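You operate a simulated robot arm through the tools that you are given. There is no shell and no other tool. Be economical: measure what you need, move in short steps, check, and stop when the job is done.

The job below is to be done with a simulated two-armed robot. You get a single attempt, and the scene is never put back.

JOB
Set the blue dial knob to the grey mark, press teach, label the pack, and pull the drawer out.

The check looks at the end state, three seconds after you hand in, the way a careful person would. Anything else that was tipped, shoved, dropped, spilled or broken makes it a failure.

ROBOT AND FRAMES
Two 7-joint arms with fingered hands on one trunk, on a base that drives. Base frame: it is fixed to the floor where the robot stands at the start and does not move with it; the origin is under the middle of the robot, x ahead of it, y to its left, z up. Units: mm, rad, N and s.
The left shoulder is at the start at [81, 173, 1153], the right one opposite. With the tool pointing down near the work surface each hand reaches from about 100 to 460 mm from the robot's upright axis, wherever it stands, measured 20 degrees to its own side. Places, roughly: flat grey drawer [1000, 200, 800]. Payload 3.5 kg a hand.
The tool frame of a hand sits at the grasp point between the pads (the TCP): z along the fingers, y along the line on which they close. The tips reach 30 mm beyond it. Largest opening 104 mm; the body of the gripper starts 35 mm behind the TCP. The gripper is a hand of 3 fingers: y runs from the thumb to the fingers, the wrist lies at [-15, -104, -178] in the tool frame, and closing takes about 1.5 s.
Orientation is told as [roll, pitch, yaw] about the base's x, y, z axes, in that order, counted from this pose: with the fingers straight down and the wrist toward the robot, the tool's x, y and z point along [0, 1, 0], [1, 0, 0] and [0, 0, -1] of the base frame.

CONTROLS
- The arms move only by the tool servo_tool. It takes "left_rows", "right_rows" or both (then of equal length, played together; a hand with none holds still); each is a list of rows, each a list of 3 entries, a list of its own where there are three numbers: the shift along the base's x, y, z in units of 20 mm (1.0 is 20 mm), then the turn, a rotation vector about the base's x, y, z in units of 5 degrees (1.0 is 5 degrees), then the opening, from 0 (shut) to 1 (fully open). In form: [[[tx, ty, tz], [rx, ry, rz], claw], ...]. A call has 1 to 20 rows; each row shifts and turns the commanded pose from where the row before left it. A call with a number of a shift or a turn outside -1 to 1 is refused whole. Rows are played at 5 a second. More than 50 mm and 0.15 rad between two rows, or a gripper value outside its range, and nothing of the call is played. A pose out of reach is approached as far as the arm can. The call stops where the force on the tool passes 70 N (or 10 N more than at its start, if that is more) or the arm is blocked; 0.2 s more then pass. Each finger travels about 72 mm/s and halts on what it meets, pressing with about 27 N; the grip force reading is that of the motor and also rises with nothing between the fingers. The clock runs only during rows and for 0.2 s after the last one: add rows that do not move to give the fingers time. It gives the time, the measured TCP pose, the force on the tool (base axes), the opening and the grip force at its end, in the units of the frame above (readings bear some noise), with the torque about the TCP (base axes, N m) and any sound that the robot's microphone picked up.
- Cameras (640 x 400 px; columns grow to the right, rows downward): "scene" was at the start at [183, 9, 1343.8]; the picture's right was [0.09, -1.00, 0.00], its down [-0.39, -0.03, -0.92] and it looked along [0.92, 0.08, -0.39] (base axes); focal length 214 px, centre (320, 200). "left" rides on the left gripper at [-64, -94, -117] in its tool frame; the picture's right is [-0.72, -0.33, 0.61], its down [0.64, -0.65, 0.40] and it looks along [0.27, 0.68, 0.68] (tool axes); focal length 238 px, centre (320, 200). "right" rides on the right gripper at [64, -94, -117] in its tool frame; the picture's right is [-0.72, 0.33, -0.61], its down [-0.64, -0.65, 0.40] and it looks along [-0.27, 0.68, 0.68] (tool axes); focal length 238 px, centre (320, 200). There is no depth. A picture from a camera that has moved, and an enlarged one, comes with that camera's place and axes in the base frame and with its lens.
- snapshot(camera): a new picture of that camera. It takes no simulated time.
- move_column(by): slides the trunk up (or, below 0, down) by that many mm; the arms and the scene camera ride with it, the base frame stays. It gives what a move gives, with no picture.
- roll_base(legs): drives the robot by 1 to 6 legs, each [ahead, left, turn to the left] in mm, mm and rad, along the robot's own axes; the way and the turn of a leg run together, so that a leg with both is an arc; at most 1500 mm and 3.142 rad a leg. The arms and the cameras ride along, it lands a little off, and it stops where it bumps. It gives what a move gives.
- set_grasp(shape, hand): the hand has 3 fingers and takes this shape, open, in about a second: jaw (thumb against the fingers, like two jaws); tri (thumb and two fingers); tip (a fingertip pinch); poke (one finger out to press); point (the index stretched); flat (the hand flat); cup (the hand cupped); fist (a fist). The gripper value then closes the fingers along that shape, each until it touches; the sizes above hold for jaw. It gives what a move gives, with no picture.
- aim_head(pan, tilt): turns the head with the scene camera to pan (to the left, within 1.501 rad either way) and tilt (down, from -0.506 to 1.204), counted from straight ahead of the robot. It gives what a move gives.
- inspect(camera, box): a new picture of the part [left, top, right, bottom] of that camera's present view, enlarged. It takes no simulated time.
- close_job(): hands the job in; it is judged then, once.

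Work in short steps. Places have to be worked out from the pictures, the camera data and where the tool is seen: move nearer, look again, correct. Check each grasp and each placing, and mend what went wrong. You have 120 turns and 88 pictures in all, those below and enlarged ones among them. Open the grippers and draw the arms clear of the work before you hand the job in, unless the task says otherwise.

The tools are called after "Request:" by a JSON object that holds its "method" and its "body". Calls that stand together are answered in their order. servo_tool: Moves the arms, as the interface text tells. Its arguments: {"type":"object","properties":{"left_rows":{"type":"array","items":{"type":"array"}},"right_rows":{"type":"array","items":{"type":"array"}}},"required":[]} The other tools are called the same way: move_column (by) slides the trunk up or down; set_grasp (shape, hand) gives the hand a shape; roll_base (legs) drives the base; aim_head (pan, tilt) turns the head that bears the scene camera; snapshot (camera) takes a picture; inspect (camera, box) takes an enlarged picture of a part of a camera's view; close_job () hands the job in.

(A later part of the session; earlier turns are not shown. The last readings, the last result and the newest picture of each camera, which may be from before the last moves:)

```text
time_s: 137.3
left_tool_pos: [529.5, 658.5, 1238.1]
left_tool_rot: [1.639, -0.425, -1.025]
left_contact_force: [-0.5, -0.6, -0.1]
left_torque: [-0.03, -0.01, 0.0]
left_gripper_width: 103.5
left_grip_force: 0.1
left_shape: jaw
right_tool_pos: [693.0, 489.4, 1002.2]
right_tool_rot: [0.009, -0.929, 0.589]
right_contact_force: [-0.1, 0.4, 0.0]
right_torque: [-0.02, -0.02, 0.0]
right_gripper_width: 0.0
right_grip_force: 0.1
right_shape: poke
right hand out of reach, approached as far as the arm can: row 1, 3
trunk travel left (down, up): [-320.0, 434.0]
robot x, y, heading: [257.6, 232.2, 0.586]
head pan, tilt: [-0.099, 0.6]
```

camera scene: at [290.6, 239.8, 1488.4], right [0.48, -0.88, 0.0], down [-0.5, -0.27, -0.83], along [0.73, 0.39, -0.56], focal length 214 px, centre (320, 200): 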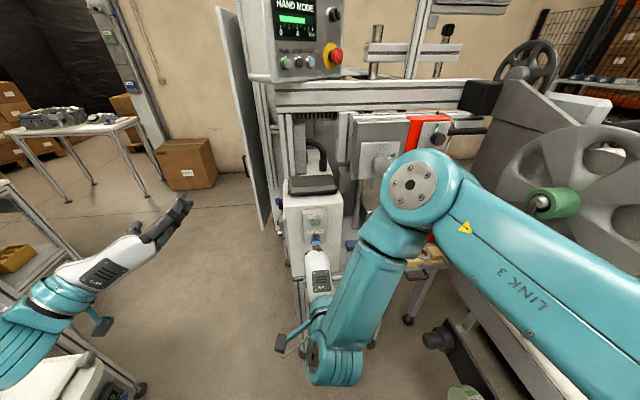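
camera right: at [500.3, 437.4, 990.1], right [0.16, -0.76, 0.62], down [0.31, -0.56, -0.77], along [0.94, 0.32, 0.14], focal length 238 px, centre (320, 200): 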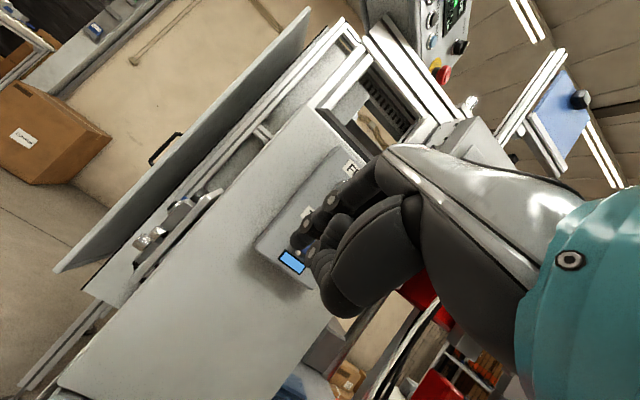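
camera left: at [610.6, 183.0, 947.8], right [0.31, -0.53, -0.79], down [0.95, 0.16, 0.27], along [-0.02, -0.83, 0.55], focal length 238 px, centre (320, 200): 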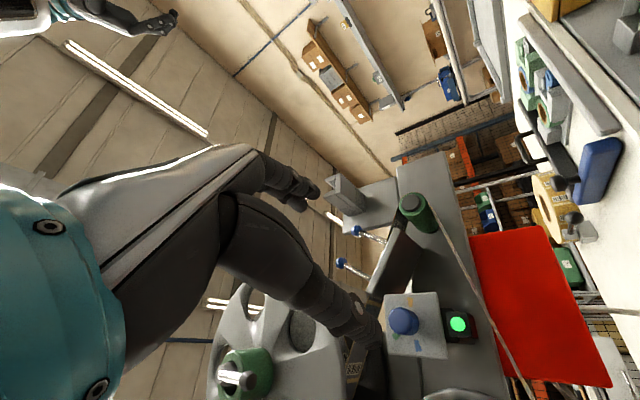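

The arm creeps upward at its limit, so I use the column (−9 mm) and base (+15 mm) for the final press.

Request:
{"method": "move_column", "body": {"by": -9}}

Request:
{"method": "roll_base", "body": {"legs": [[12, 0, 0]]}}

Request:
{"method": "inspect", "body": {"camera": "scene", "box": [290, 200, 350, 250]}}

```text
time_s: 137.8
left_tool_pos: [530.4, 659.0, 1228.5]
left_tool_rot: [1.639, -0.425, -1.025]
left_contact_force: [-0.4, 0.7, 0.6]
left_torque: [0.04, 0.04, 0.05]
left_gripper_width: 103.8
left_grip_force: 0.0
left_shape: jaw
right_tool_pos: [694.0, 490.1, 994.0]
right_tool_rot: [0.009, -0.933, 0.591]
right_contact_force: [-0.5, 0.3, -0.1]
right_torque: [0.04, 0.0, 0.0]
right_gripper_width: 0.0
right_grip_force: 0.0
right_shape: poke
trunk travel left (down, up): [-311.0, 443.0]
robot x, y, heading: [263.6, 229.1, 0.591]
head pan, tilt: [-0.099, 0.6]
```

```text
time_s: 138.6
left_tool_pos: [541.2, 667.0, 1228.0]
left_tool_rot: [1.637, -0.424, -1.025]
left_contact_force: [0.5, 0.7, 0.4]
left_torque: [-0.02, 0.01, 0.0]
left_gripper_width: 103.8
left_grip_force: 0.1
left_shape: jaw
right_tool_pos: [703.5, 497.6, 994.3]
right_tool_rot: [0.01, -0.931, 0.593]
right_contact_force: [-0.8, -0.6, 0.9]
right_torque: [0.01, 0.01, 0.04]
right_gripper_width: 0.0
right_grip_force: 0.0
right_shape: poke
trunk travel left (down, up): [-311.0, 443.0]
robot x, y, heading: [276.3, 239.9, 0.597]
head pan, tilt: [-0.099, 0.6]
heard: click
```

```text
8.00 times, centred on (320, 225) of scene
camera zoom: at [407.5, 318.8, 1388.2], right [0.47, -0.88, 0.0], down [-0.5, -0.27, -0.82], along [0.73, 0.39, -0.57], focal length 1716 px, centre (320, 0)
```

zoom: 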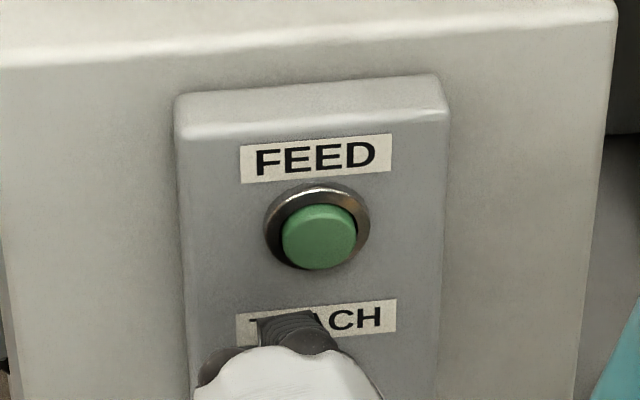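

A click: TEACH pressed. I back off and raise 74 mm toward FEED, checking the panel display.

Request:
{"method": "roll_base", "body": {"legs": [[-40, 0, 0]]}}

Request:
{"method": "move_column", "body": {"by": 72}}

Request:
{"method": "inspect", "body": {"camera": "scene", "box": [260, 190, 400, 290]}}

```text
time_s: 139.5
left_tool_pos: [505.7, 642.6, 1228.9]
left_tool_rot: [1.638, -0.425, -1.026]
left_contact_force: [0.2, -0.1, -0.7]
left_torque: [0.0, -0.02, 0.01]
left_gripper_width: 103.8
left_grip_force: 0.0
left_shape: jaw
right_tool_pos: [669.5, 472.9, 994.8]
right_tool_rot: [0.007, -0.931, 0.591]
right_contact_force: [-1.1, -0.8, 0.2]
right_torque: [0.01, -0.02, 0.02]
right_gripper_width: 0.0
right_grip_force: 0.2
right_shape: poke
trunk travel left (down, up): [-311.0, 443.0]
robot x, y, heading: [244.6, 217.8, 0.593]
head pan, tilt: [-0.099, 0.6]
```

```text
time_s: 140.6
left_tool_pos: [508.6, 643.4, 1300.9]
left_tool_rot: [1.637, -0.424, -1.025]
left_contact_force: [-0.5, 0.1, -1.1]
left_torque: [0.0, -0.01, -0.01]
left_gripper_width: 103.6
left_grip_force: 0.1
left_shape: jaw
right_tool_pos: [668.2, 474.3, 1073.1]
right_tool_rot: [0.009, -0.941, 0.587]
right_contact_force: [0.2, 0.4, -0.9]
right_torque: [-0.01, -0.02, 0.0]
right_gripper_width: 0.2
right_grip_force: 0.0
right_shape: poke
trunk travel left (down, up): [-383.0, 371.0]
robot x, y, heading: [241.5, 212.8, 0.592]
head pan, tilt: [-0.099, 0.6]
```

```text
4.00 times, centred on (330, 240) of scene
camera zoom: at [355.8, 283.8, 1461.0], right [0.47, -0.88, 0.0], down [-0.5, -0.27, -0.82], along [0.73, 0.39, -0.57], focal length 858 px, centre (280, 40)
```

zoom: 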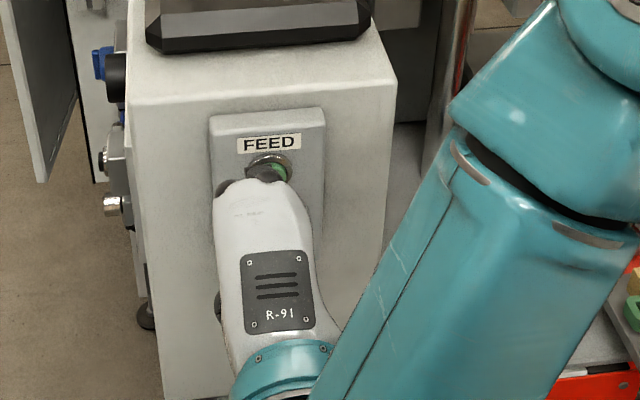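

FEED is right behind the finger; height is ~5 mm high. Correct and press by driving forward.

Request:
{"method": "move_column", "body": {"by": -5}}

Request:
{"method": "roll_base", "body": {"legs": [[38, 0, 0]]}}

```text
time_s: 141.1
left_tool_pos: [507.0, 642.6, 1295.5]
left_tool_rot: [1.637, -0.425, -1.023]
left_contact_force: [0.4, 0.3, -0.4]
left_torque: [0.0, 0.0, -0.01]
left_gripper_width: 103.8
left_grip_force: 0.0
left_shape: jaw
right_tool_pos: [667.5, 474.1, 1068.3]
right_tool_rot: [0.009, -0.943, 0.587]
right_contact_force: [0.7, -0.2, -0.3]
right_torque: [-0.01, -0.03, 0.0]
right_gripper_width: 0.1
right_grip_force: 0.0
right_shape: poke
trunk travel left (down, up): [-378.0, 376.0]
robot x, y, heading: [242.7, 216.5, 0.596]
head pan, tilt: [-0.099, 0.6]
```

```text
time_s: 142.0
left_tool_pos: [539.4, 665.3, 1294.7]
left_tool_rot: [1.633, -0.424, -1.024]
left_contact_force: [-0.4, 0.1, 0.7]
left_torque: [0.02, 0.01, 0.0]
left_gripper_width: 104.3
left_grip_force: 0.1
left_shape: jaw
right_tool_pos: [698.6, 495.2, 1067.8]
right_tool_rot: [0.009, -0.941, 0.585]
right_contact_force: [0.2, -0.1, 0.2]
right_torque: [0.0, 0.01, 0.03]
right_gripper_width: 0.2
right_grip_force: 0.0
right_shape: poke
trunk travel left (down, up): [-378.0, 376.0]
robot x, y, heading: [270.0, 236.0, 0.593]
head pan, tilt: [-0.099, 0.6]
heard: click
```

Another click: FEED pressed. I back off and inspect the peel tip and pack.

Request:
{"method": "roll_base", "body": {"legs": [[-60, 0, 0]]}}

Request:
{"method": "aim_head", "body": {"pan": -0.55, "tilt": 0.6}}

Request:
{"method": "snapshot", "body": {"camera": "scene"}}

```text
time_s: 142.9
left_tool_pos: [489.2, 631.8, 1296.9]
left_tool_rot: [1.639, -0.423, -1.026]
left_contact_force: [0.1, 0.2, 1.1]
left_torque: [0.02, 0.01, 0.03]
left_gripper_width: 103.6
left_grip_force: 0.0
left_shape: jaw
right_tool_pos: [648.7, 460.1, 1070.3]
right_tool_rot: [0.009, -0.945, 0.586]
right_contact_force: [-0.4, 0.3, -0.2]
right_torque: [0.0, 0.02, -0.01]
right_gripper_width: 0.1
right_grip_force: 0.0
right_shape: poke
trunk travel left (down, up): [-378.0, 376.0]
robot x, y, heading: [223.5, 201.1, 0.593]
head pan, tilt: [-0.099, 0.6]
```

```text
time_s: 143.8
left_tool_pos: [488.9, 632.2, 1296.1]
left_tool_rot: [1.636, -0.423, -1.024]
left_contact_force: [0.8, -0.2, 0.5]
left_torque: [-0.03, 0.0, 0.01]
left_gripper_width: 104.1
left_grip_force: 0.1
left_shape: jaw
right_tool_pos: [650.9, 461.4, 1069.6]
right_tool_rot: [0.009, -0.945, 0.586]
right_contact_force: [-1.4, 0.3, 0.5]
right_torque: [0.01, -0.03, -0.02]
right_gripper_width: 0.0
right_grip_force: 0.1
right_shape: poke
trunk travel left (down, up): [-378.0, 376.0]
robot x, y, heading: [223.9, 202.6, 0.592]
head pan, tilt: [-0.55, 0.6]
```

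```text
10 pictures are left
camera scene: at [348.6, 233.8, 1456.1], right [0.04, -1.0, 0.0], down [-0.56, -0.03, -0.83], along [0.82, 0.04, -0.56], focal length 214 px, centre (320, 200)
```

scene: 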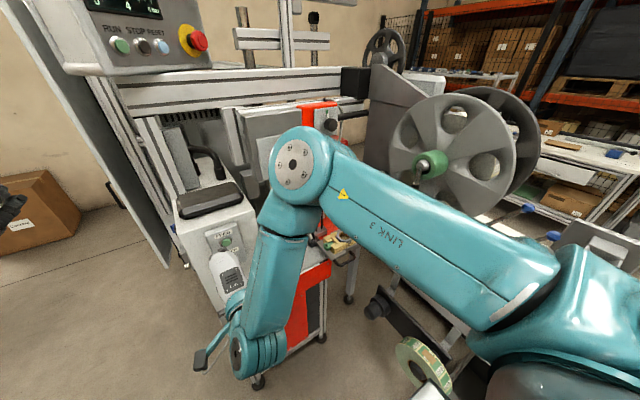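

Both buttons clicked. Next the drawer: I raise the column and fold both hands to fingers-down, left retracted, right ready.

Request:
{"method": "move_column", "body": {"by": 150}}

Request:
{"method": "servo_tool", "body": {"left_rows": [[[-0.4, -0.27, 0], [-0.56, 0.82, 0], 1], [[-0.4, -0.27, 0], [-0.56, 0.82, 0], 1], [[-0.4, -0.27, 0], [-0.56, 0.82, 0], 1], [[-0.4, -0.27, 0], [-0.56, 0.82, 0], 1], [[-0.4, -0.27, 0], [-0.56, 0.82, 0], 1], [[-0.4, -0.27, 0], [-0.56, 0.82, 0], 1], [[-0.4, -0.27, 0], [-0.56, 0.82, 0], 1], [[-0.4, -0.27, 0], [-0.56, 0.82, 0], 1], [[-0.4, -0.27, 0], [-0.56, 0.82, 0], 1], [[-0.4, -0.27, 0], [-0.56, 0.82, 0], 1], [[-0.4, -0.27, 0], [-0.56, 0.82, 0], 1], [[-0.4, -0.27, 0], [-0.56, 0.82, 0], 1], [[-0.4, -0.27, 0], [-0.56, 0.82, 0], 1], [[-0.4, -0.27, 0], [-0.56, 0.82, 0], 1], [[-0.4, -0.27, 0], [-0.56, 0.82, 0], 1], [[-0.4, -0.27, 0], [-0.56, 0.82, 0], 1], [[-0.4, -0.27, 0], [-0.56, 0.82, 0], 1]], "right_rows": [[[-0.04, -0.57, 0.3], [-0.55, 0.81, 0], 0], [[-0.04, -0.57, 0.3], [-0.55, 0.81, 0], 0], [[-0.04, -0.57, 0.3], [-0.55, 0.81, 0], 0], [[-0.04, -0.57, 0.3], [-0.55, 0.81, 0], 0], [[-0.04, -0.57, 0.3], [-0.55, 0.81, 0], 0], [[-0.04, -0.57, 0.3], [-0.55, 0.81, 0], 0], [[-0.04, -0.57, 0.3], [-0.55, 0.81, 0], 0], [[-0.04, -0.57, 0.3], [-0.55, 0.81, 0], 0], [[-0.04, -0.57, 0.3], [-0.55, 0.81, 0], 0], [[-0.04, -0.57, 0.3], [-0.55, 0.81, 0], 0], [[-0.04, -0.57, 0.3], [-0.55, 0.81, 0], 0], [[0, 0, 0], [0, 0, 0], 0], [[0, 0, 0], [0, 0, 0], 0], [[0, 0, 0], [0, 0, 0], 0], [[0, 0, 0], [0, 0, 0], 0], [[0, 0, 0], [0, 0, 0], 0], [[0, 0, 0], [0, 0, 0], 0]]}}

Request:
{"method": "set_grasp", "body": {"hand": "right", "shape": "jaw"}}

Request:
{"method": "snapshot", "body": {"camera": "scene"}}

```text
time_s: 145.6
left_tool_pos: [489.0, 631.3, 1444.9]
left_tool_rot: [1.637, -0.425, -1.025]
left_contact_force: [0.1, -0.2, -1.2]
left_torque: [0.02, 0.01, 0.01]
left_gripper_width: 103.9
left_grip_force: 0.0
left_shape: jaw
right_tool_pos: [645.1, 459.8, 1229.7]
right_tool_rot: [0.01, -0.962, 0.582]
right_contact_force: [-0.3, 0.5, -1.0]
right_torque: [-0.03, 0.03, -0.02]
right_gripper_width: 0.0
right_grip_force: 0.1
right_shape: poke
trunk travel left (down, up): [-528.0, 226.0]
robot x, y, heading: [224.5, 199.0, 0.591]
head pan, tilt: [-0.55, 0.6]
```

```text
time_s: 149.2
left_tool_pos: [357.1, 545.2, 1446.6]
left_tool_rot: [0.133, -0.089, -0.554]
left_contact_force: [-0.7, 0.0, -0.9]
left_torque: [0.01, -0.05, -0.01]
left_gripper_width: 104.1
left_grip_force: 0.0
left_shape: jaw
left hand out of reach, approached as far as the arm can: row 4, 5
right_tool_pos: [636.6, 334.8, 1296.7]
right_tool_rot: [-0.003, -0.021, 0.587]
right_contact_force: [0.3, 0.6, -0.1]
right_torque: [0.01, 0.04, -0.02]
right_gripper_width: 0.3
right_grip_force: 0.1
right_shape: poke
trunk travel left (down, up): [-528.0, 226.0]
robot x, y, heading: [224.2, 202.9, 0.596]
head pan, tilt: [-0.55, 0.6]
```

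```text
time_s: 150.1
left_tool_pos: [357.4, 546.2, 1447.0]
left_tool_rot: [0.135, -0.088, -0.553]
left_contact_force: [0.2, 0.9, -0.8]
left_torque: [0.02, 0.02, 0.0]
left_gripper_width: 103.9
left_grip_force: 0.0
left_shape: jaw
right_tool_pos: [636.9, 334.6, 1297.3]
right_tool_rot: [-0.004, -0.021, 0.589]
right_contact_force: [0.3, 1.4, 0.2]
right_torque: [0.0, 0.03, 0.02]
right_gripper_width: 104.1
right_grip_force: 0.2
right_shape: jaw
trunk travel left (down, up): [-528.0, 226.0]
robot x, y, heading: [223.6, 207.3, 0.593]
head pan, tilt: [-0.55, 0.6]
```

```text
9 pictures are left
camera scene: at [326.6, 218.9, 1607.0], right [0.04, -1.0, 0.0], down [-0.56, -0.02, -0.83], along [0.82, 0.04, -0.56], focal length 214 px, centre (320, 200)
```

scene: 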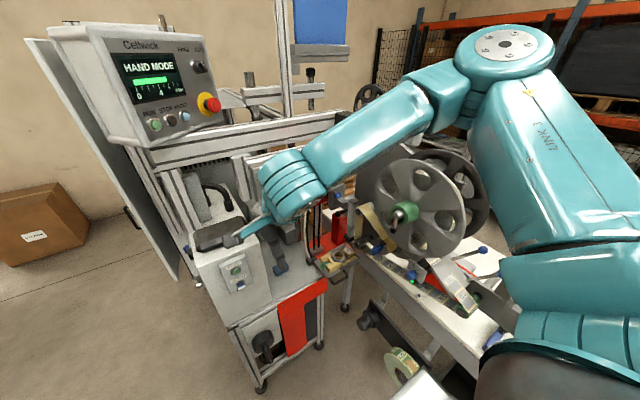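

Arm has the elbow high, drawer visible. Inspect it.

Request:
{"method": "inspect", "body": {"camera": "scene", "box": [300, 210, 400, 290]}}

```text
5.00 times, centred on (350, 250) of scene
camera zoom: at [326.6, 218.9, 1607.0], right [0.04, -1.0, 0.0], down [-0.56, -0.02, -0.83], along [0.82, 0.04, -0.56], focal length 1072 px, centre (170, -50)
```

zoom: 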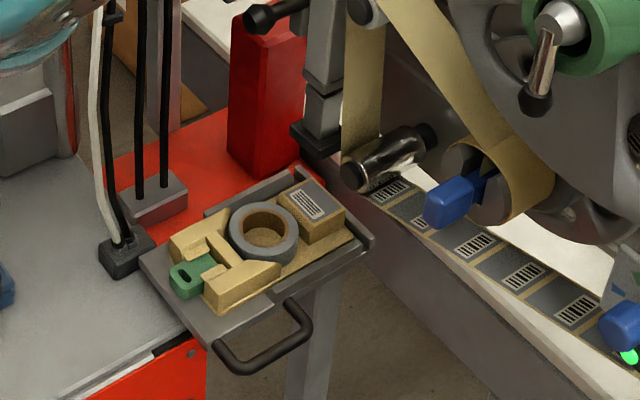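

The label is on the pack. Handle bar ≈ (898,156,789). I strafe right 240 mm and forward 100 mm with the arm held high.

Request:
{"method": "roll_base", "body": {"legs": [[0, -240, 0], [100, 0, 0]]}}

```text
time_s: 152.6
left_tool_pos: [573.0, 405.2, 1446.8]
left_tool_rot: [0.134, -0.087, -0.553]
left_contact_force: [0.4, -0.3, 0.0]
left_torque: [0.02, 0.01, 0.01]
left_gripper_width: 103.9
left_grip_force: 0.1
left_shape: jaw
right_tool_pos: [849.8, 192.6, 1296.6]
right_tool_rot: [-0.003, -0.022, 0.586]
right_contact_force: [0.0, 0.1, 0.5]
right_torque: [-0.01, 0.01, 0.02]
right_gripper_width: 103.7
right_grip_force: 0.0
right_shape: jaw
trunk travel left (down, up): [-528.0, 226.0]
robot x, y, heading: [438.8, 67.2, 0.588]
head pan, tilt: [-0.55, 0.6]
```

Good. Descend straight to z≈900 first, opening partly closed.

Request:
{"method": "servo_tool", "body": {"right_rows": [[[0, 0, -1], [0, 0, 0], 0.5], [[0, 0, -1], [0, 0, 0], 0.42], [[0, 0, -1], [0, 0, 0], 0.42], [[0, 0, -1], [0, 0, 0], 0.42], [[0, 0, -1], [0, 0, 0], 0.42], [[0, 0, -1], [0, 0, 0], 0.42], [[0, 0, -1], [0, 0, 0], 0.42], [[0, 0, -1], [0, 0, 0], 0.42], [[0, 0, -1], [0, 0, 0], 0.42], [[0, 0, -1], [0, 0, 0], 0.42], [[0, 0, -1], [0, 0, 0], 0.42], [[0, 0, -1], [0, 0, 0], 0.42], [[0, 0, -1], [0, 0, 0], 0.42], [[0, 0, -1], [0, 0, 0], 0.42], [[0, 0, -1], [0, 0, 0], 0.42], [[0, 0, -1], [0, 0, 0], 0.42], [[0, 0, -1], [0, 0, 0], 0.42], [[0, 0, -1], [0, 0, 0], 0.42], [[0, 0, -1], [0, 0, 0], 0.42], [[0, 0, -1], [0, 0, 0], 0.42]]}}

Request:
{"method": "snapshot", "body": {"camera": "scene"}}

```text
time_s: 154.5
left_tool_pos: [572.2, 409.4, 1444.2]
left_tool_rot: [0.133, -0.091, -0.553]
left_contact_force: [-0.1, -0.6, -0.3]
left_torque: [-0.01, 0.0, -0.03]
left_gripper_width: 103.8
left_grip_force: 0.0
left_shape: jaw
right_tool_pos: [894.4, 237.7, 1221.3]
right_tool_rot: [0.026, -0.232, 0.582]
right_contact_force: [0.6, -0.3, 0.0]
right_torque: [0.0, 0.0, 0.0]
right_gripper_width: 43.9
right_grip_force: 0.1
right_shape: jaw
trunk travel left (down, up): [-528.0, 226.0]
robot x, y, heading: [437.3, 66.7, 0.594]
head pan, tilt: [-0.55, 0.6]
stopped in row 9 (right hand): the arm was blocked; the commanded pose is now the measured one
```

```text
7 pictures are left
camera scene: at [540.7, 83.5, 1605.1], right [0.04, -1.0, 0.0], down [-0.56, -0.03, -0.83], along [0.82, 0.03, -0.56], focal length 214 px, centre (320, 200)
```

scene: 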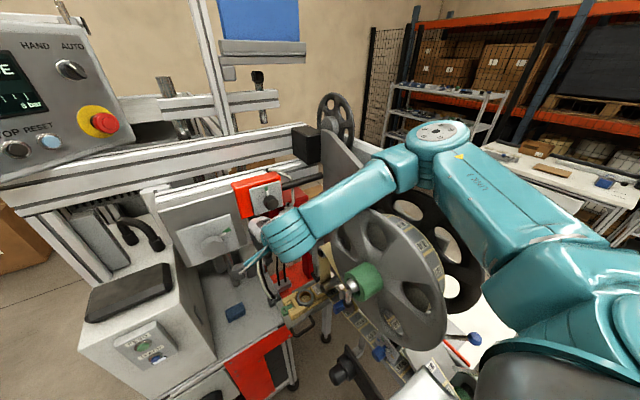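

The arm is resting against the reel, so the right arm can't come down here. I lift it clear, then turn right so that the left arm can reach the drawer.

Request:
{"method": "servo_tool", "body": {"right_rows": [[[-0.4, -0.4, 1], [-0.2, 0.3, 0], 0.42], [[-0.4, -0.4, 1], [-0.2, 0.3, 0], 0.42], [[-0.4, -0.3, 1], [-0.2, 0.3, 0], 0.42], [[-0.4, -0.3, 1], [-0.2, 0.3, 0], 0.42], [[-0.4, -0.3, 1], [-0.2, 0.3, 0], 0.42], [[-0.4, -0.3, 1], [0, 0, 0], 0.42], [[-0.4, -0.3, 1], [0, 0, 0], 0.42], [[-0.4, -0.3, 1], [0, 0, 0], 0.42], [[-0.4, -0.3, 1], [0, 0, 0], 0.42], [[-0.4, -0.3, 1], [0, 0, 0], 0.42], [[-0.4, -0.3, 1], [0, 0, 0], 0.42], [[-0.4, -0.3, 1], [0, 0, 0], 0.42], [[-0.4, -0.3, 1], [0, 0, 0], 0.42], [[-0.4, -0.3, 1], [0, 0, 0], 0.42], [[-0.4, -0.3, 1], [0, 0, 0], 0.42], [[-0.4, -0.3, 1], [0, 0, 0], 0.42]]}}

Request:
{"method": "servo_tool", "body": {"left_rows": [[[0, 0, 0], [0, 0, 1], 1], [[0, 0, 0], [0, 0, 1], 1], [[0, 0, 0], [0, 0, 1], 1], [[0, 0, 0], [0, 0, 1], 1], [[0, 0, 0], [0, 0, 1], 1], [[0, 0, 0], [0, 0, 1], 1], [[0, 0, 0], [0, 0, 1], 1], [[0, 0, 0], [0, 0, 1], 1], [[0, 0, 0], [0, 0, 1], 1], [[0, 0, 0], [0, 0, 1], 1], [[0, 0, 0], [0, 0, 1], 1], [[0, 0, 0], [0, 0, 1], 1], [[0, 0, 0], [0, 0, 1], 1]]}}

```text
time_s: 157.9
left_tool_pos: [572.4, 403.6, 1448.5]
left_tool_rot: [0.134, -0.088, -0.555]
left_contact_force: [-0.4, 0.4, 0.5]
left_torque: [0.02, -0.03, -0.02]
left_gripper_width: 103.8
left_grip_force: 0.0
left_shape: jaw
right_tool_pos: [762.0, 126.6, 1535.0]
right_tool_rot: [0.02, -0.057, 0.583]
right_contact_force: [0.4, 0.0, -0.3]
right_torque: [-0.03, -0.05, 0.01]
right_gripper_width: 43.8
right_grip_force: 0.1
right_shape: jaw
trunk travel left (down, up): [-528.0, 226.0]
robot x, y, heading: [435.8, 64.9, 0.589]
head pan, tilt: [-0.55, 0.6]
```

```text
time_s: 160.7
left_tool_pos: [573.0, 404.9, 1446.9]
left_tool_rot: [0.135, -0.09, 0.581]
left_contact_force: [-0.2, 0.9, -0.2]
left_torque: [0.0, 0.0, 0.03]
left_gripper_width: 104.0
left_grip_force: 0.1
left_shape: jaw
right_tool_pos: [763.5, 128.4, 1535.1]
right_tool_rot: [0.021, -0.06, 0.583]
right_contact_force: [0.1, 0.0, 0.4]
right_torque: [0.0, 0.0, -0.05]
right_gripper_width: 43.8
right_grip_force: 0.1
right_shape: jaw
trunk travel left (down, up): [-528.0, 226.0]
robot x, y, heading: [435.6, 64.1, 0.593]
head pan, tilt: [-0.55, 0.6]
```

Now turn the base right by 0.79 rad in place.

Request:
{"method": "roll_base", "body": {"legs": [[0, 0, -0.79]]}}

Request:
{"method": "servo_tool", "body": {"left_rows": [[[0.3, 0, 0], [-0.15, 0.1, 0.9], 1], [[0.3, 0, 0], [-0.15, 0.1, 0.9], 1], [[0.3, 0, 0], [-0.15, 0.1, 0.9], 1], [[0.3, 0, 0], [-0.15, 0.1, 0.9], 1], [[0.3, 0, 0], [-0.15, 0.1, 0.9], 1], [[0.3, 0, 0], [-0.15, 0.1, 0.9], 1], [[0.3, 0, 0], [-0.15, 0.1, 0.9], 1], [[0.3, 0, 0], [-0.15, 0.1, 0.9], 1], [[0.3, 0, 0], [-0.15, 0.1, 0.9], 1], [[0.3, 0, 0], [-0.15, 0.1, 0.9], 1]]}}

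```text
time_s: 163.2
left_tool_pos: [775.9, 206.0, 1446.9]
left_tool_rot: [0.135, -0.088, -0.219]
left_contact_force: [0.0, 0.4, 0.2]
left_torque: [0.02, -0.02, -0.02]
left_gripper_width: 104.0
left_grip_force: 0.1
left_shape: jaw
right_tool_pos: [709.7, -124.9, 1534.9]
right_tool_rot: [0.021, -0.057, -0.214]
right_contact_force: [-0.4, 0.6, -0.2]
right_torque: [-0.02, -0.02, 0.0]
right_gripper_width: 44.0
right_grip_force: 0.1
right_shape: jaw
trunk travel left (down, up): [-528.0, 226.0]
robot x, y, heading: [436.5, 62.4, -0.207]
head pan, tilt: [-0.55, 0.6]
```

```text
time_s: 165.4
left_tool_pos: [836.3, 205.2, 1447.0]
left_tool_rot: [0.026, 0.016, 0.574]
left_contact_force: [0.3, -0.4, -0.5]
left_torque: [0.0, -0.01, -0.02]
left_gripper_width: 104.1
left_grip_force: 0.1
left_shape: jaw
right_tool_pos: [711.3, -124.8, 1535.9]
right_tool_rot: [0.02, -0.056, -0.215]
right_contact_force: [-0.2, 0.4, -0.7]
right_torque: [-0.02, -0.03, 0.0]
right_gripper_width: 43.8
right_grip_force: 0.1
right_shape: jaw
trunk travel left (down, up): [-528.0, 226.0]
robot x, y, heading: [437.2, 60.5, -0.201]
head pan, tilt: [-0.55, 0.6]
```

Left hand is fingers-down and aligned with the pull direction. Descend 400 mm while watching for contact.

Request:
{"method": "servo_tool", "body": {"left_rows": [[[0, 0, -1], [0, 0, 0], 0.7], [[0, 0, -1], [0, 0, 0], 0.45], [[0, 0, -1], [0, 0, 0], 0.45], [[0, 0, -1], [0, 0, 0], 0.45], [[0, 0, -1], [0, 0, 0], 0.45], [[0, 0, -1], [0, 0, 0], 0.45], [[0, 0, -1], [0, 0, 0], 0.45], [[0, 0, -1], [0, 0, 0], 0.45], [[0, 0, -1], [0, 0, 0], 0.45], [[0, 0, -1], [0, 0, 0], 0.45], [[0, 0, -1], [0, 0, 0], 0.45], [[0, 0, -1], [0, 0, 0], 0.45], [[0, 0, -1], [0, 0, 0], 0.45], [[0, 0, -1], [0, 0, 0], 0.45], [[0, 0, -1], [0, 0, 0], 0.45], [[0, 0, -1], [0, 0, 0], 0.45], [[0, 0, -1], [0, 0, 0], 0.45], [[0, 0, -1], [0, 0, 0], 0.45], [[0, 0, -1], [0, 0, 0], 0.45], [[0, 0, -1], [0, 0, 0], 0.45]]}}

```text
time_s: 169.6
left_tool_pos: [835.9, 206.5, 1045.6]
left_tool_rot: [0.025, 0.019, 0.573]
left_contact_force: [0.2, 0.1, 0.5]
left_torque: [0.0, 0.0, 0.04]
left_gripper_width: 47.3
left_grip_force: 0.1
left_shape: jaw
right_tool_pos: [710.7, -123.6, 1535.1]
right_tool_rot: [0.021, -0.056, -0.213]
right_contact_force: [-0.4, 0.4, -0.7]
right_torque: [0.01, 0.01, -0.02]
right_gripper_width: 43.9
right_grip_force: 0.0
right_shape: jaw
trunk travel left (down, up): [-528.0, 226.0]
robot x, y, heading: [438.8, 67.3, -0.203]
head pan, tilt: [-0.55, 0.6]
```

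Request:
{"method": "servo_tool", "body": {"left_rows": [[[0.3, -0.26, -0.93], [0, 0, 0], 0.45], [[0.3, -0.26, -0.93], [0, 0, 0], 0.45], [[0.3, -0.26, -0.93], [0, 0, 0], 0.45], [[0.3, -0.26, -0.93], [0, 0, 0], 0.45], [[0.3, -0.26, -0.93], [0, 0, 0], 0.45], [[0.3, -0.26, -0.93], [0, 0, 0], 0.45], [[0.3, -0.26, -0.93], [0, 0, 0], 0.45], [[0.3, -0.26, -0.93], [0, 0, 0], 0.45], [[0.3, -0.26, -0.93], [0, 0, 0], 0.45], [[0.3, -0.26, -0.93], [0, 0, 0], 0.45]]}}

Request:
{"method": "aim_head", "body": {"pan": 0.3, "tilt": 1.0}}

Request:
{"method": "snapshot", "body": {"camera": "scene"}}

```text
time_s: 171.8
left_tool_pos: [896.5, 152.7, 859.6]
left_tool_rot: [0.025, 0.018, 0.573]
left_contact_force: [-1.2, 0.6, -0.8]
left_torque: [0.01, -0.01, 0.02]
left_gripper_width: 47.1
left_grip_force: 0.0
left_shape: jaw
right_tool_pos: [709.9, -125.6, 1536.0]
right_tool_rot: [0.021, -0.055, -0.216]
right_contact_force: [0.3, -0.1, 0.3]
right_torque: [0.01, 0.01, 0.01]
right_gripper_width: 44.0
right_grip_force: 0.1
right_shape: jaw
trunk travel left (down, up): [-528.0, 226.0]
robot x, y, heading: [440.3, 66.5, -0.201]
head pan, tilt: [-0.55, 0.6]
```

```text
time_s: 173.0
left_tool_pos: [896.8, 153.3, 859.8]
left_tool_rot: [0.024, 0.017, 0.572]
left_contact_force: [-0.1, -0.2, -0.9]
left_torque: [-0.01, -0.01, -0.03]
left_gripper_width: 47.2
left_grip_force: 0.1
left_shape: jaw
right_tool_pos: [711.0, -124.0, 1534.2]
right_tool_rot: [0.023, -0.058, -0.214]
right_contact_force: [-0.3, 1.0, 0.7]
right_torque: [-0.02, 0.0, 0.01]
right_gripper_width: 43.8
right_grip_force: 0.1
right_shape: jaw
trunk travel left (down, up): [-528.0, 226.0]
robot x, y, heading: [436.8, 59.5, -0.201]
head pan, tilt: [0.3, 1.0]
```

```text
6 pictures are left
camera scene: at [525.3, 68.1, 1575.0], right [0.09, -1.0, 0.0], down [-0.84, -0.08, -0.54], along [0.54, 0.05, -0.84], focal length 214 px, centre (320, 200)
```

scene: 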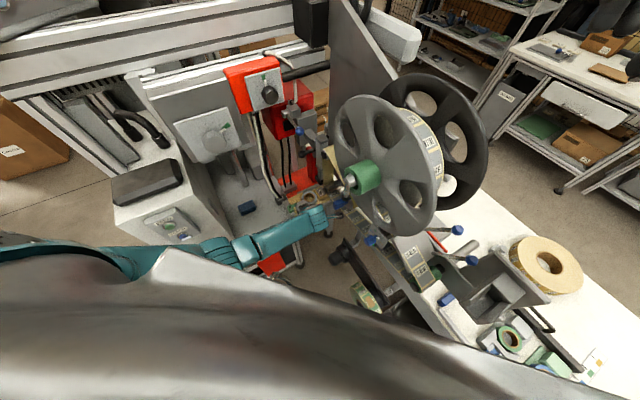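

Request:
{"method": "snapshot", "body": {"camera": "left"}}

```text
5 pictures are left
camera left: at [855.2, 47.8, 977.6], right [0.1, -0.77, -0.62], down [-0.91, 0.19, -0.38], along [0.41, 0.6, -0.68], focal length 238 px, centre (320, 200)
```

left: 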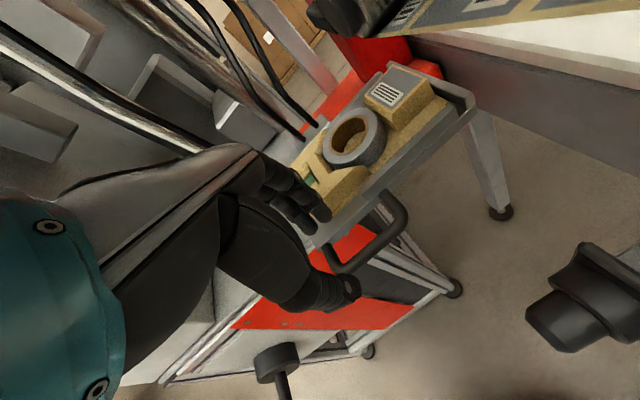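

The handle bar is at f≈833 (z≈789), drawer front at f≈866; the hand is 10 mm off laterally. Shift, narrow to 42 mm, and descend around the bar.

Request:
{"method": "servo_tool", "body": {"left_rows": [[[0.28, -0.41, 0], [0, 0, 0], 0.4], [[0, 0, -0.5], [0, 0, 0], 0.4], [[0, 0, -0.5], [0, 0, 0], 0.4], [[0, 0, -0.5], [0, 0, 0], 0.4], [[0, 0, -0.5], [0, 0, 0], 0.4], [[0, 0, -0.5], [0, 0, 0], 0.4]]}}

Request:
{"method": "inspect", "body": {"camera": "left", "box": [240, 140, 440, 320]}}

```text
time_s: 174.4
left_tool_pos: [901.9, 144.6, 810.0]
left_tool_rot: [0.024, 0.017, 0.572]
left_contact_force: [0.1, 0.1, 0.5]
left_torque: [-0.01, 0.02, 0.05]
left_gripper_width: 41.8
left_grip_force: 0.0
left_shape: jaw
right_tool_pos: [711.2, -125.0, 1535.6]
right_tool_rot: [0.022, -0.056, -0.215]
right_contact_force: [0.6, -0.7, -0.3]
right_torque: [-0.01, 0.01, -0.03]
right_gripper_width: 43.9
right_grip_force: 0.0
right_shape: jaw
trunk travel left (down, up): [-528.0, 226.0]
robot x, y, heading: [438.4, 66.0, -0.207]
head pan, tilt: [0.3, 1.0]
```

```text
2.22 times, centred on (340, 230) of left
camera zoom: at [860.9, 39.4, 927.6], right [0.1, -0.77, -0.62], down [-0.91, 0.19, -0.38], along [0.41, 0.6, -0.68], focal length 530 px, centre (276, 133)
```

zoom: 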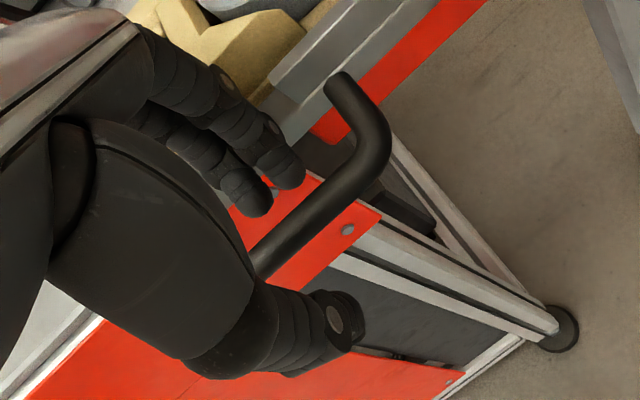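

Two-view check puts the bar nearer f≈839, z≈777. I shift 7 mm forward and descend 25 mm gently.

Request:
{"method": "servo_tool", "body": {"left_rows": [[[0.29, 0.2, 0], [0, 0, 0], 0.4], [[0, 0, -0.25], [0, 0, 0], 0.4], [[0, 0, -0.25], [0, 0, 0], 0.4], [[0, 0, -0.25], [0, 0, 0], 0.4], [[0, 0, -0.25], [0, 0, 0], 0.4], [[0, 0, -0.25], [0, 0, 0], 0.4]]}}

```text
time_s: 175.3
left_tool_pos: [913.6, 142.6, 808.2]
left_tool_rot: [0.009, -0.004, 0.569]
left_contact_force: [-24.9, -2.2, 48.9]
left_torque: [1.95, -1.39, 0.75]
left_gripper_width: 39.6
left_grip_force: 0.1
left_shape: jaw
right_tool_pos: [704.9, -126.1, 1536.7]
right_tool_rot: [0.022, -0.061, -0.215]
right_contact_force: [0.3, 0.1, -0.5]
right_torque: [-0.01, -0.01, 0.02]
right_gripper_width: 44.2
right_grip_force: 0.0
right_shape: jaw
trunk travel left (down, up): [-528.0, 226.0]
robot x, y, heading: [436.4, 63.6, -0.21]
head pan, tilt: [0.3, 1.0]
stopped in row 4 (left hand): the force on the tool passed its limit (the readings are from after the stop); the commanded pose is now the measured one
```

Contact (49 N upward) – lift 14 mm and look closely.

Request:
{"method": "servo_tool", "body": {"left_rows": [[[0, 0, 0.5], [0, 0, 0], 0.4], [[0, 0, 0.2], [0, 0, 0], 0.4]]}}

Request:
{"method": "inspect", "body": {"camera": "left", "box": [260, 140, 420, 280]}}

```text
time_s: 175.9
left_tool_pos: [912.8, 144.7, 818.1]
left_tool_rot: [0.013, 0.005, 0.569]
left_contact_force: [-1.9, -1.0, 1.3]
left_torque: [0.05, -0.08, -0.01]
left_gripper_width: 41.2
left_grip_force: 0.1
left_shape: jaw
right_tool_pos: [708.9, -124.2, 1535.8]
right_tool_rot: [0.022, -0.057, -0.214]
right_contact_force: [0.3, 0.9, -0.2]
right_torque: [0.0, -0.01, 0.03]
right_gripper_width: 43.7
right_grip_force: 0.0
right_shape: jaw
trunk travel left (down, up): [-528.0, 226.0]
robot x, y, heading: [434.5, 63.7, -0.205]
head pan, tilt: [0.3, 1.0]
```

```text
2.86 times, centred on (340, 210) of left
camera zoom: at [870.1, 40.1, 934.0], right [0.1, -0.78, -0.62], down [-0.9, 0.19, -0.39], along [0.42, 0.6, -0.68], focal length 681 px, centre (263, 171)
```

zoom: 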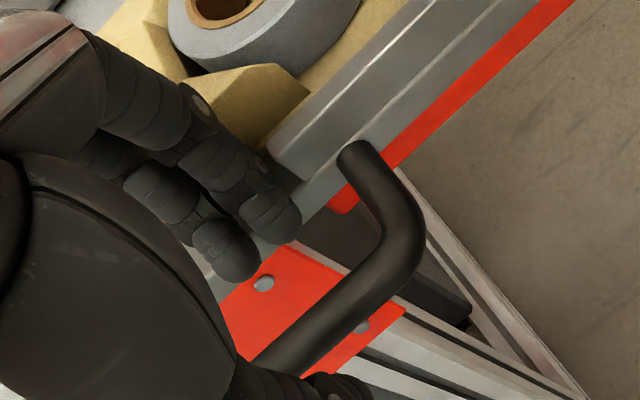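

The fingertips landed on the tray ledge (edge f≈864, top z≈778); the bar's back is ≈846. I narrow the opening to 32 mm so the fingers fall in the gap, and descend gently.

Request:
{"method": "servo_tool", "body": {"left_rows": [[[-0.17, 0.25, 0], [0, 0, 0], 0.31], [[0, 0, 0], [0, 0, 0], 0.31], [[0, 0, -0.35], [0, 0, 0], 0.31], [[0, 0, -0.35], [0, 0, 0], 0.31], [[0, 0, -0.25], [0, 0, 0], 0.31], [[0, 0, -0.25], [0, 0, 0], 0.31], [[0, 0, -0.25], [0, 0, 0], 0.31], [[0, 0, -0.25], [0, 0, 0], 0.31]]}}

```text
time_s: 177.2
left_tool_pos: [917.9, 145.5, 809.3]
left_tool_rot: [0.003, -0.015, 0.561]
left_contact_force: [-21.4, -1.6, 46.5]
left_torque: [1.65, -1.27, 0.67]
left_gripper_width: 30.6
left_grip_force: 0.1
left_shape: jaw
right_tool_pos: [703.2, -124.5, 1535.7]
right_tool_rot: [0.021, -0.058, -0.214]
right_contact_force: [0.7, 0.5, -0.4]
right_torque: [-0.01, 0.01, -0.01]
right_gripper_width: 44.0
right_grip_force: 0.0
right_shape: jaw
trunk travel left (down, up): [-528.0, 226.0]
robot x, y, heading: [439.4, 63.0, -0.206]
head pan, tilt: [0.3, 1.0]
stopped in row 6 (left hand): the force on the tool passed its limit (the readings are from after the stop); the commanded pose is now the measured one
```

The knuckles are meeting the pack's block, so a vertical approach is too tight. I lift, and tilt the hand 45° so the fingertips lead into the gap from the front.

Request:
{"method": "servo_tool", "body": {"left_rows": [[[0, 0, 1], [0, 0, 0], 0.31], [[0, 0, 1], [0, 0, 0], 0.31], [[-0.3, -0.14, -0.08], [0.566, -0.824, 0], 0.35], [[-0.3, -0.14, -0.08], [0.566, -0.824, 0], 0.35], [[-0.3, -0.14, -0.08], [0.566, -0.824, 0], 0.35], [[-0.3, -0.14, -0.08], [0.566, -0.824, 0], 0.35], [[-0.3, -0.14, -0.08], [0.566, -0.824, 0], 0.35], [[-0.3, -0.14, -0.08], [0.566, -0.824, 0], 0.35], [[-0.3, -0.14, -0.08], [0.566, -0.824, 0], 0.35], [[-0.3, -0.14, -0.08], [0.566, -0.824, 0], 0.35], [[-0.3, -0.14, -0.08], [0.566, -0.824, 0], 0.35]]}}

Request:
{"method": "snapshot", "body": {"camera": "left"}}

```text
time_s: 179.4
left_tool_pos: [896.6, 236.2, 877.2]
left_tool_rot: [0.134, -0.818, 0.554]
left_contact_force: [-0.3, 0.0, -0.6]
left_torque: [0.0, -0.01, 0.03]
left_gripper_width: 36.1
left_grip_force: 0.1
left_shape: jaw
left hand out of reach, approached as far as the arm can: row 8, 9, 10, 11
right_tool_pos: [710.6, -124.9, 1535.1]
right_tool_rot: [0.02, -0.056, -0.214]
right_contact_force: [-0.3, -1.4, 0.5]
right_torque: [-0.01, 0.03, -0.02]
right_gripper_width: 44.0
right_grip_force: 0.0
right_shape: jaw
trunk travel left (down, up): [-528.0, 226.0]
robot x, y, heading: [434.7, 58.8, -0.206]
head pan, tilt: [0.3, 1.0]
stopped in row 11 (left hand): the arm was blocked; the commanded pose is now the measured one
```

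```text
2 pictures are left
camera left: at [817.5, 94.7, 882.0], right [0.58, -0.38, -0.72], down [-0.55, 0.47, -0.69], along [0.6, 0.79, 0.06], focal length 238 px, centre (320, 200)
```

left: 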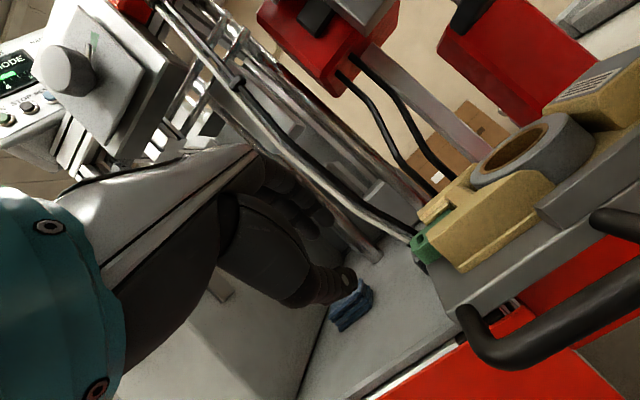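

The tilted pose ran out of reach and the hand drifted left over the bench; the pack is still seated. I lift straight up, switch to the poke shape (one straight finger fits the gap), and re-aim with a 20° tilt.

Request:
{"method": "servo_tool", "body": {"left_rows": [[[0, 0, 1], [0, 0, 0], 0.35], [[0, 0, 1], [0, 0, 0], 0.35], [[0, 0, 1], [0, 0, 0], 0.35], [[0, 0, 1], [0, 0, 0], 0.35], [[0, 0, 1], [0, 0, 0], 0.35]]}}

Request:
{"method": "set_grasp", "body": {"hand": "left", "shape": "poke"}}

Request:
{"method": "servo_tool", "body": {"left_rows": [[[-0.11, -0.9, 0], [-0.66, 0.65, -0.19], 0], [[-0.11, -0.9, 0], [-0.66, 0.65, -0.19], 0], [[-0.11, -0.9, 0], [-0.66, 0.65, -0.19], 0], [[-0.11, -0.9, 0], [-0.66, 0.65, -0.19], 0], [[-0.11, -0.9, 0], [-0.66, 0.65, -0.19], 0], [[-0.11, -0.9, 0], [-0.66, 0.65, -0.19], 0]]}}

```text
time_s: 180.6
left_tool_pos: [930.7, 208.8, 903.9]
left_tool_rot: [0.136, -0.817, 0.555]
left_contact_force: [0.5, 0.0, -0.4]
left_torque: [-0.01, -0.01, -0.03]
left_gripper_width: 36.3
left_grip_force: 0.2
left_shape: jaw
left hand out of reach, approached as far as the arm can: row 1, 2, 3, 4, 5
right_tool_pos: [711.3, -124.4, 1536.1]
right_tool_rot: [0.021, -0.057, -0.215]
right_contact_force: [0.2, -0.5, -0.9]
right_torque: [0.02, 0.01, 0.01]
right_gripper_width: 44.1
right_grip_force: 0.1
right_shape: jaw
trunk travel left (down, up): [-528.0, 226.0]
robot x, y, heading: [438.3, 66.0, -0.205]
head pan, tilt: [0.3, 1.0]
```

```text
time_s: 181.5
left_tool_pos: [931.2, 208.5, 904.8]
left_tool_rot: [0.132, -0.817, 0.556]
left_contact_force: [-0.6, -1.1, -0.3]
left_torque: [-0.01, 0.0, 0.02]
left_gripper_width: 0.0
left_grip_force: 0.0
left_shape: poke
right_tool_pos: [710.1, -124.4, 1535.7]
right_tool_rot: [0.021, -0.058, -0.215]
right_contact_force: [-0.6, 0.1, 0.4]
right_torque: [0.02, 0.03, 0.01]
right_gripper_width: 44.0
right_grip_force: 0.0
right_shape: jaw
trunk travel left (down, up): [-528.0, 226.0]
robot x, y, heading: [438.3, 65.2, -0.209]
head pan, tilt: [0.3, 1.0]
```

```text
time_s: 183.1
left_tool_pos: [947.6, 128.3, 870.3]
left_tool_rot: [0.03, -0.379, 0.558]
left_contact_force: [0.3, 0.4, 0.2]
left_torque: [0.02, 0.0, 0.03]
left_gripper_width: 0.0
left_grip_force: 0.0
left_shape: poke
left hand out of reach, approached as far as the arm can: row 1, 2, 3, 4, 5, 6
right_tool_pos: [709.8, -123.9, 1535.5]
right_tool_rot: [0.02, -0.059, -0.215]
right_contact_force: [0.1, -0.4, -0.3]
right_torque: [0.0, 0.0, 0.01]
right_gripper_width: 43.9
right_grip_force: 0.1
right_shape: jaw
trunk travel left (down, up): [-528.0, 226.0]
robot x, y, heading: [439.6, 58.6, -0.201]
head pan, tilt: [0.3, 1.0]
stopped in row 6 (left hand): the arm was blocked; the commanded pose is now the measured one
```

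Hand free (no force) but drifting at its limits. Raise and draw back with the present modest tilt.

Request:
{"method": "servo_tool", "body": {"left_rows": [[[0, 0, 0.8], [-0.11, 0.16, 0], 0], [[-0.2, 0, 0.8], [-0.11, 0.16, 0], 0], [[-0.4, 0, 0.5], [-0.11, 0.16, 0], 0], [[-0.6, -0.1, 0.3], [0, 0, 0], 0], [[-0.8, -0.2, 0], [0, 0, 0], 0], [[-0.8, -0.2, 0], [0, 0, 0], 0]]}}

```text
time_s: 184.7
left_tool_pos: [947.2, 129.2, 879.9]
left_tool_rot: [0.04, -0.371, 0.606]
left_contact_force: [0.4, 0.2, 0.4]
left_torque: [0.02, -0.03, 0.03]
left_gripper_width: 0.0
left_grip_force: 0.0
left_shape: poke
left hand out of reach, approached as far as the arm can: row 1, 2, 3, 4, 5, 6
right_tool_pos: [706.0, -119.5, 1536.9]
right_tool_rot: [0.018, -0.06, -0.212]
right_contact_force: [0.7, 0.1, -0.6]
right_torque: [0.0, -0.01, 0.01]
right_gripper_width: 44.1
right_grip_force: 0.0
right_shape: jaw
trunk travel left (down, up): [-528.0, 226.0]
robot x, y, heading: [438.4, 60.8, -0.199]
head pan, tilt: [0.3, 1.0]
stopped in row 6 (left hand): the arm was blocked; the commanded pose is now the measured one
```

Request:
{"method": "servo_tool", "body": {"left_rows": [[[-0.4, 0.6, 0], [-0.566, 0.824, 0], 0], [[-0.4, 0.6, 0], [-0.566, 0.824, 0], 0], [[-0.4, 0.6, 0], [-0.566, 0.824, 0], 0], [[-0.3, 0.3, 0.2], [-0.566, 0.824, 0], 0], [[-0.3, 0.3, 0.5], [0, 0, 0], 0], [[-0.3, 0, 0.5], [0, 0, 0], 0]]}}

```text
time_s: 186.1
left_tool_pos: [942.2, 143.1, 839.7]
left_tool_rot: [0.043, -0.011, 0.604]
left_contact_force: [-0.3, 0.3, -0.5]
left_torque: [0.01, 0.0, -0.01]
left_gripper_width: 0.0
left_grip_force: 0.1
left_shape: poke
left hand out of reach, approached as far as the arm can: row 1, 2, 3, 4, 5, 6
right_tool_pos: [704.1, -115.9, 1538.3]
right_tool_rot: [0.014, -0.063, -0.212]
right_contact_force: [0.0, 1.4, 0.6]
right_torque: [-0.02, -0.06, -0.01]
right_gripper_width: 44.2
right_grip_force: 0.0
right_shape: jaw
trunk travel left (down, up): [-528.0, 226.0]
robot x, y, heading: [437.8, 63.2, -0.203]
head pan, tilt: [0.3, 1.0]
```

Request:
{"method": "snapshot", "body": {"camera": "scene"}}

```text
1 pictures are left
camera scene: at [518.5, 77.2, 1575.3], right [0.1, -1.0, 0.01], down [-0.84, -0.08, -0.54], along [0.54, 0.05, -0.84], focal length 214 px, centre (320, 200)
```

scene: 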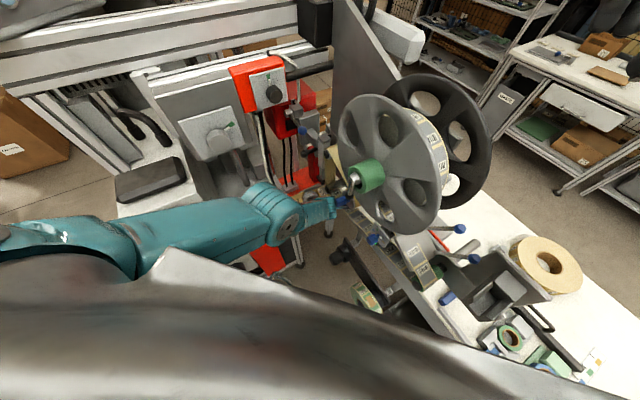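

The hand is vertical with the poking finger just above the tray ledge (est. tip f≈877, z≈788). I use the base to shift it 20 mm out, into line with the gap, and check with the wrist camera.

Request:
{"method": "roll_base", "body": {"legs": [[-14, -14, 0]]}}

Request:
{"method": "snapshot", "body": {"camera": "left"}}

```text
time_s: 186.9
left_tool_pos: [932.6, 135.4, 841.3]
left_tool_rot: [0.04, -0.019, 0.607]
left_contact_force: [0.7, 1.0, 0.3]
left_torque: [0.01, -0.04, 0.0]
left_gripper_width: 0.0
left_grip_force: 0.0
left_shape: poke
right_tool_pos: [689.3, -126.6, 1537.1]
right_tool_rot: [0.012, -0.06, -0.215]
right_contact_force: [-1.0, -0.9, -0.3]
right_torque: [0.05, 0.02, 0.03]
right_gripper_width: 44.0
right_grip_force: 0.1
right_shape: jaw
trunk travel left (down, up): [-528.0, 226.0]
robot x, y, heading: [419.5, 54.5, -0.201]
head pan, tilt: [0.3, 1.0]
```

```text
0 pictures are left
camera left: at [892.9, 25.4, 954.6], right [0.14, -0.75, -0.65], down [-0.9, 0.17, -0.39], along [0.4, 0.64, -0.65], focal length 238 px, centre (320, 200)
```

left: 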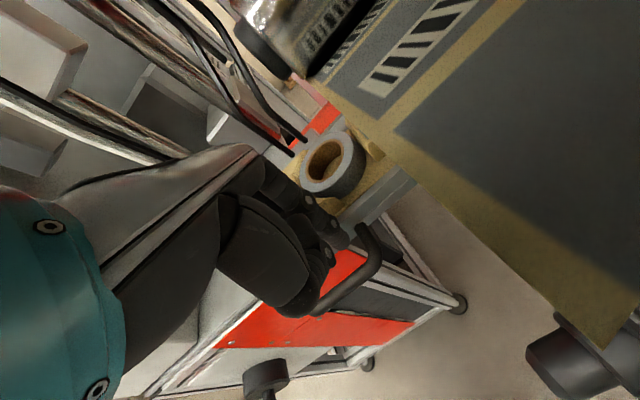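

The model matches: bar at f≈841 (z 783), ledge at 865, fingertip at f≈865, z≈789. I try a 9 mm arm shift outward, to the gap centre.

Request:
{"method": "servo_tool", "body": {"left_rows": [[[-0.37, -0.25, 0], [0, 0, 0], 0]]}}

```text
time_s: 187.3
left_tool_pos: [926.9, 137.6, 838.0]
left_tool_rot: [0.051, -0.019, 0.614]
left_contact_force: [0.3, -0.4, -0.3]
left_torque: [-0.03, 0.01, 0.0]
left_gripper_width: 0.1
left_grip_force: 0.1
left_shape: poke
right_tool_pos: [693.6, -124.4, 1537.1]
right_tool_rot: [0.014, -0.058, -0.212]
right_contact_force: [-0.5, 0.6, 0.0]
right_torque: [-0.03, -0.03, -0.02]
right_gripper_width: 44.1
right_grip_force: 0.0
right_shape: jaw
trunk travel left (down, up): [-528.0, 226.0]
robot x, y, heading: [422.5, 54.4, -0.202]
head pan, tilt: [0.3, 1.0]
```

Request:
{"method": "servo_tool", "body": {"left_rows": [[[-0.35, -0.24, 0], [0, 0, 0], 0]]}}

```text
time_s: 187.7
left_tool_pos: [922.4, 132.8, 834.5]
left_tool_rot: [0.05, -0.021, 0.615]
left_contact_force: [0.4, 0.4, -0.1]
left_torque: [0.03, -0.02, -0.01]
left_gripper_width: 0.0
left_grip_force: 0.0
left_shape: poke
left hand out of reach, approached as far as the arm can: row 1
right_tool_pos: [692.1, -126.2, 1535.2]
right_tool_rot: [0.013, -0.06, -0.212]
right_contact_force: [-0.4, 0.5, 0.6]
right_torque: [0.02, -0.01, 0.02]
right_gripper_width: 44.3
right_grip_force: 0.1
right_shape: jaw
trunk travel left (down, up): [-528.0, 226.0]
robot x, y, heading: [423.8, 55.5, -0.199]
head pan, tilt: [0.3, 1.0]
```

Tip now f≈855, z≈782. Lower the column 14 mm.

Request:
{"method": "move_column", "body": {"by": -14}}

```text
time_s: 188.3
left_tool_pos: [919.0, 126.3, 821.5]
left_tool_rot: [0.05, -0.02, 0.61]
left_contact_force: [0.1, -0.1, -0.8]
left_torque: [-0.05, 0.03, -0.02]
left_gripper_width: 0.2
left_grip_force: 0.1
left_shape: poke
right_tool_pos: [689.7, -129.5, 1521.8]
right_tool_rot: [0.015, -0.059, -0.215]
right_contact_force: [-0.1, -0.4, 0.3]
right_torque: [0.0, -0.04, -0.03]
right_gripper_width: 44.3
right_grip_force: 0.0
right_shape: jaw
trunk travel left (down, up): [-514.0, 240.0]
robot x, y, heading: [423.9, 57.1, -0.202]
head pan, tilt: [0.3, 1.0]
```

No contact force; the finger should be behind the bar. Pull 40 mm along the drawer direction with the base and watch the force.

Request:
{"method": "roll_base", "body": {"legs": [[-28, -28.7, 0]]}}

```text
time_s: 189.2
left_tool_pos: [892.0, 97.6, 822.8]
left_tool_rot: [0.047, -0.021, 0.607]
left_contact_force: [-0.1, -0.3, 0.1]
left_torque: [0.0, -0.01, 0.03]
left_gripper_width: 0.0
left_grip_force: 0.0
left_shape: poke
right_tool_pos: [661.3, -156.3, 1520.5]
right_tool_rot: [0.02, -0.055, -0.214]
right_contact_force: [-0.9, -0.3, 0.9]
right_torque: [0.04, 0.0, -0.02]
right_gripper_width: 44.2
right_grip_force: 0.1
right_shape: jaw
trunk travel left (down, up): [-514.0, 240.0]
robot x, y, heading: [390.6, 32.6, -0.204]
head pan, tilt: [0.3, 1.0]
```

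No residual force. To learn whether the bar is hooked, I probe sideways: inside the U-handle I would meet its leg after ~45 mm.

Request:
{"method": "servo_tool", "body": {"left_rows": [[[-0.4, 0.59, 0], [0, 0, 0], 0], [[-0.4, 0.59, 0], [0, 0, 0], 0], [[-0.4, 0.59, 0], [0, 0, 0], 0], [[-0.1, 0.15, 0], [0, 0, 0], 0]]}}

```text
time_s: 190.2
left_tool_pos: [882.1, 126.2, 802.7]
left_tool_rot: [0.047, -0.021, 0.608]
left_contact_force: [0.4, 0.0, -0.1]
left_torque: [0.02, -0.03, -0.02]
left_gripper_width: 0.0
left_grip_force: 0.0
left_shape: poke
left hand out of reach, approached as far as the arm can: row 1, 2, 3
right_tool_pos: [661.4, -157.0, 1521.7]
right_tool_rot: [0.022, -0.057, -0.215]
right_contact_force: [0.2, -0.2, -0.3]
right_torque: [-0.03, -0.01, -0.01]
right_gripper_width: 44.1
right_grip_force: 0.2
right_shape: jaw
trunk travel left (down, up): [-514.0, 240.0]
robot x, y, heading: [385.2, 30.8, -0.209]
head pan, tilt: [0.3, 1.0]
```

Request:
{"method": "roll_base", "body": {"legs": [[-20, 19, 0]]}}

```text
time_s: 191.1
left_tool_pos: [866.9, 146.8, 802.1]
left_tool_rot: [0.047, -0.021, 0.607]
left_contact_force: [0.1, -0.8, 0.1]
left_torque: [-0.01, -0.01, 0.0]
left_gripper_width: 0.1
left_grip_force: 0.0
left_shape: poke
right_tool_pos: [647.1, -136.7, 1520.3]
right_tool_rot: [0.02, -0.056, -0.216]
right_contact_force: [-0.4, 0.7, -0.1]
right_torque: [-0.04, 0.01, -0.02]
right_gripper_width: 43.7
right_grip_force: 0.1
right_shape: jaw
trunk travel left (down, up): [-514.0, 240.0]
robot x, y, heading: [373.3, 52.5, -0.204]
head pan, tilt: [0.3, 1.0]
```

Request:
{"method": "roll_base", "body": {"legs": [[-14, 14, 0]]}}

```text
time_s: 191.8
left_tool_pos: [856.1, 161.7, 803.1]
left_tool_rot: [0.049, -0.023, 0.605]
left_contact_force: [0.5, 0.0, 0.4]
left_torque: [0.0, -0.02, 0.01]
left_gripper_width: 0.1
left_grip_force: 0.0
left_shape: poke
right_tool_pos: [636.5, -121.3, 1521.2]
right_tool_rot: [0.021, -0.055, -0.217]
right_contact_force: [0.8, -0.1, -0.2]
right_torque: [0.0, 0.03, -0.03]
right_gripper_width: 43.9
right_grip_force: 0.1
right_shape: jaw
trunk travel left (down, up): [-514.0, 240.0]
robot x, y, heading: [362.7, 71.0, -0.206]
head pan, tilt: [0.3, 1.0]
```

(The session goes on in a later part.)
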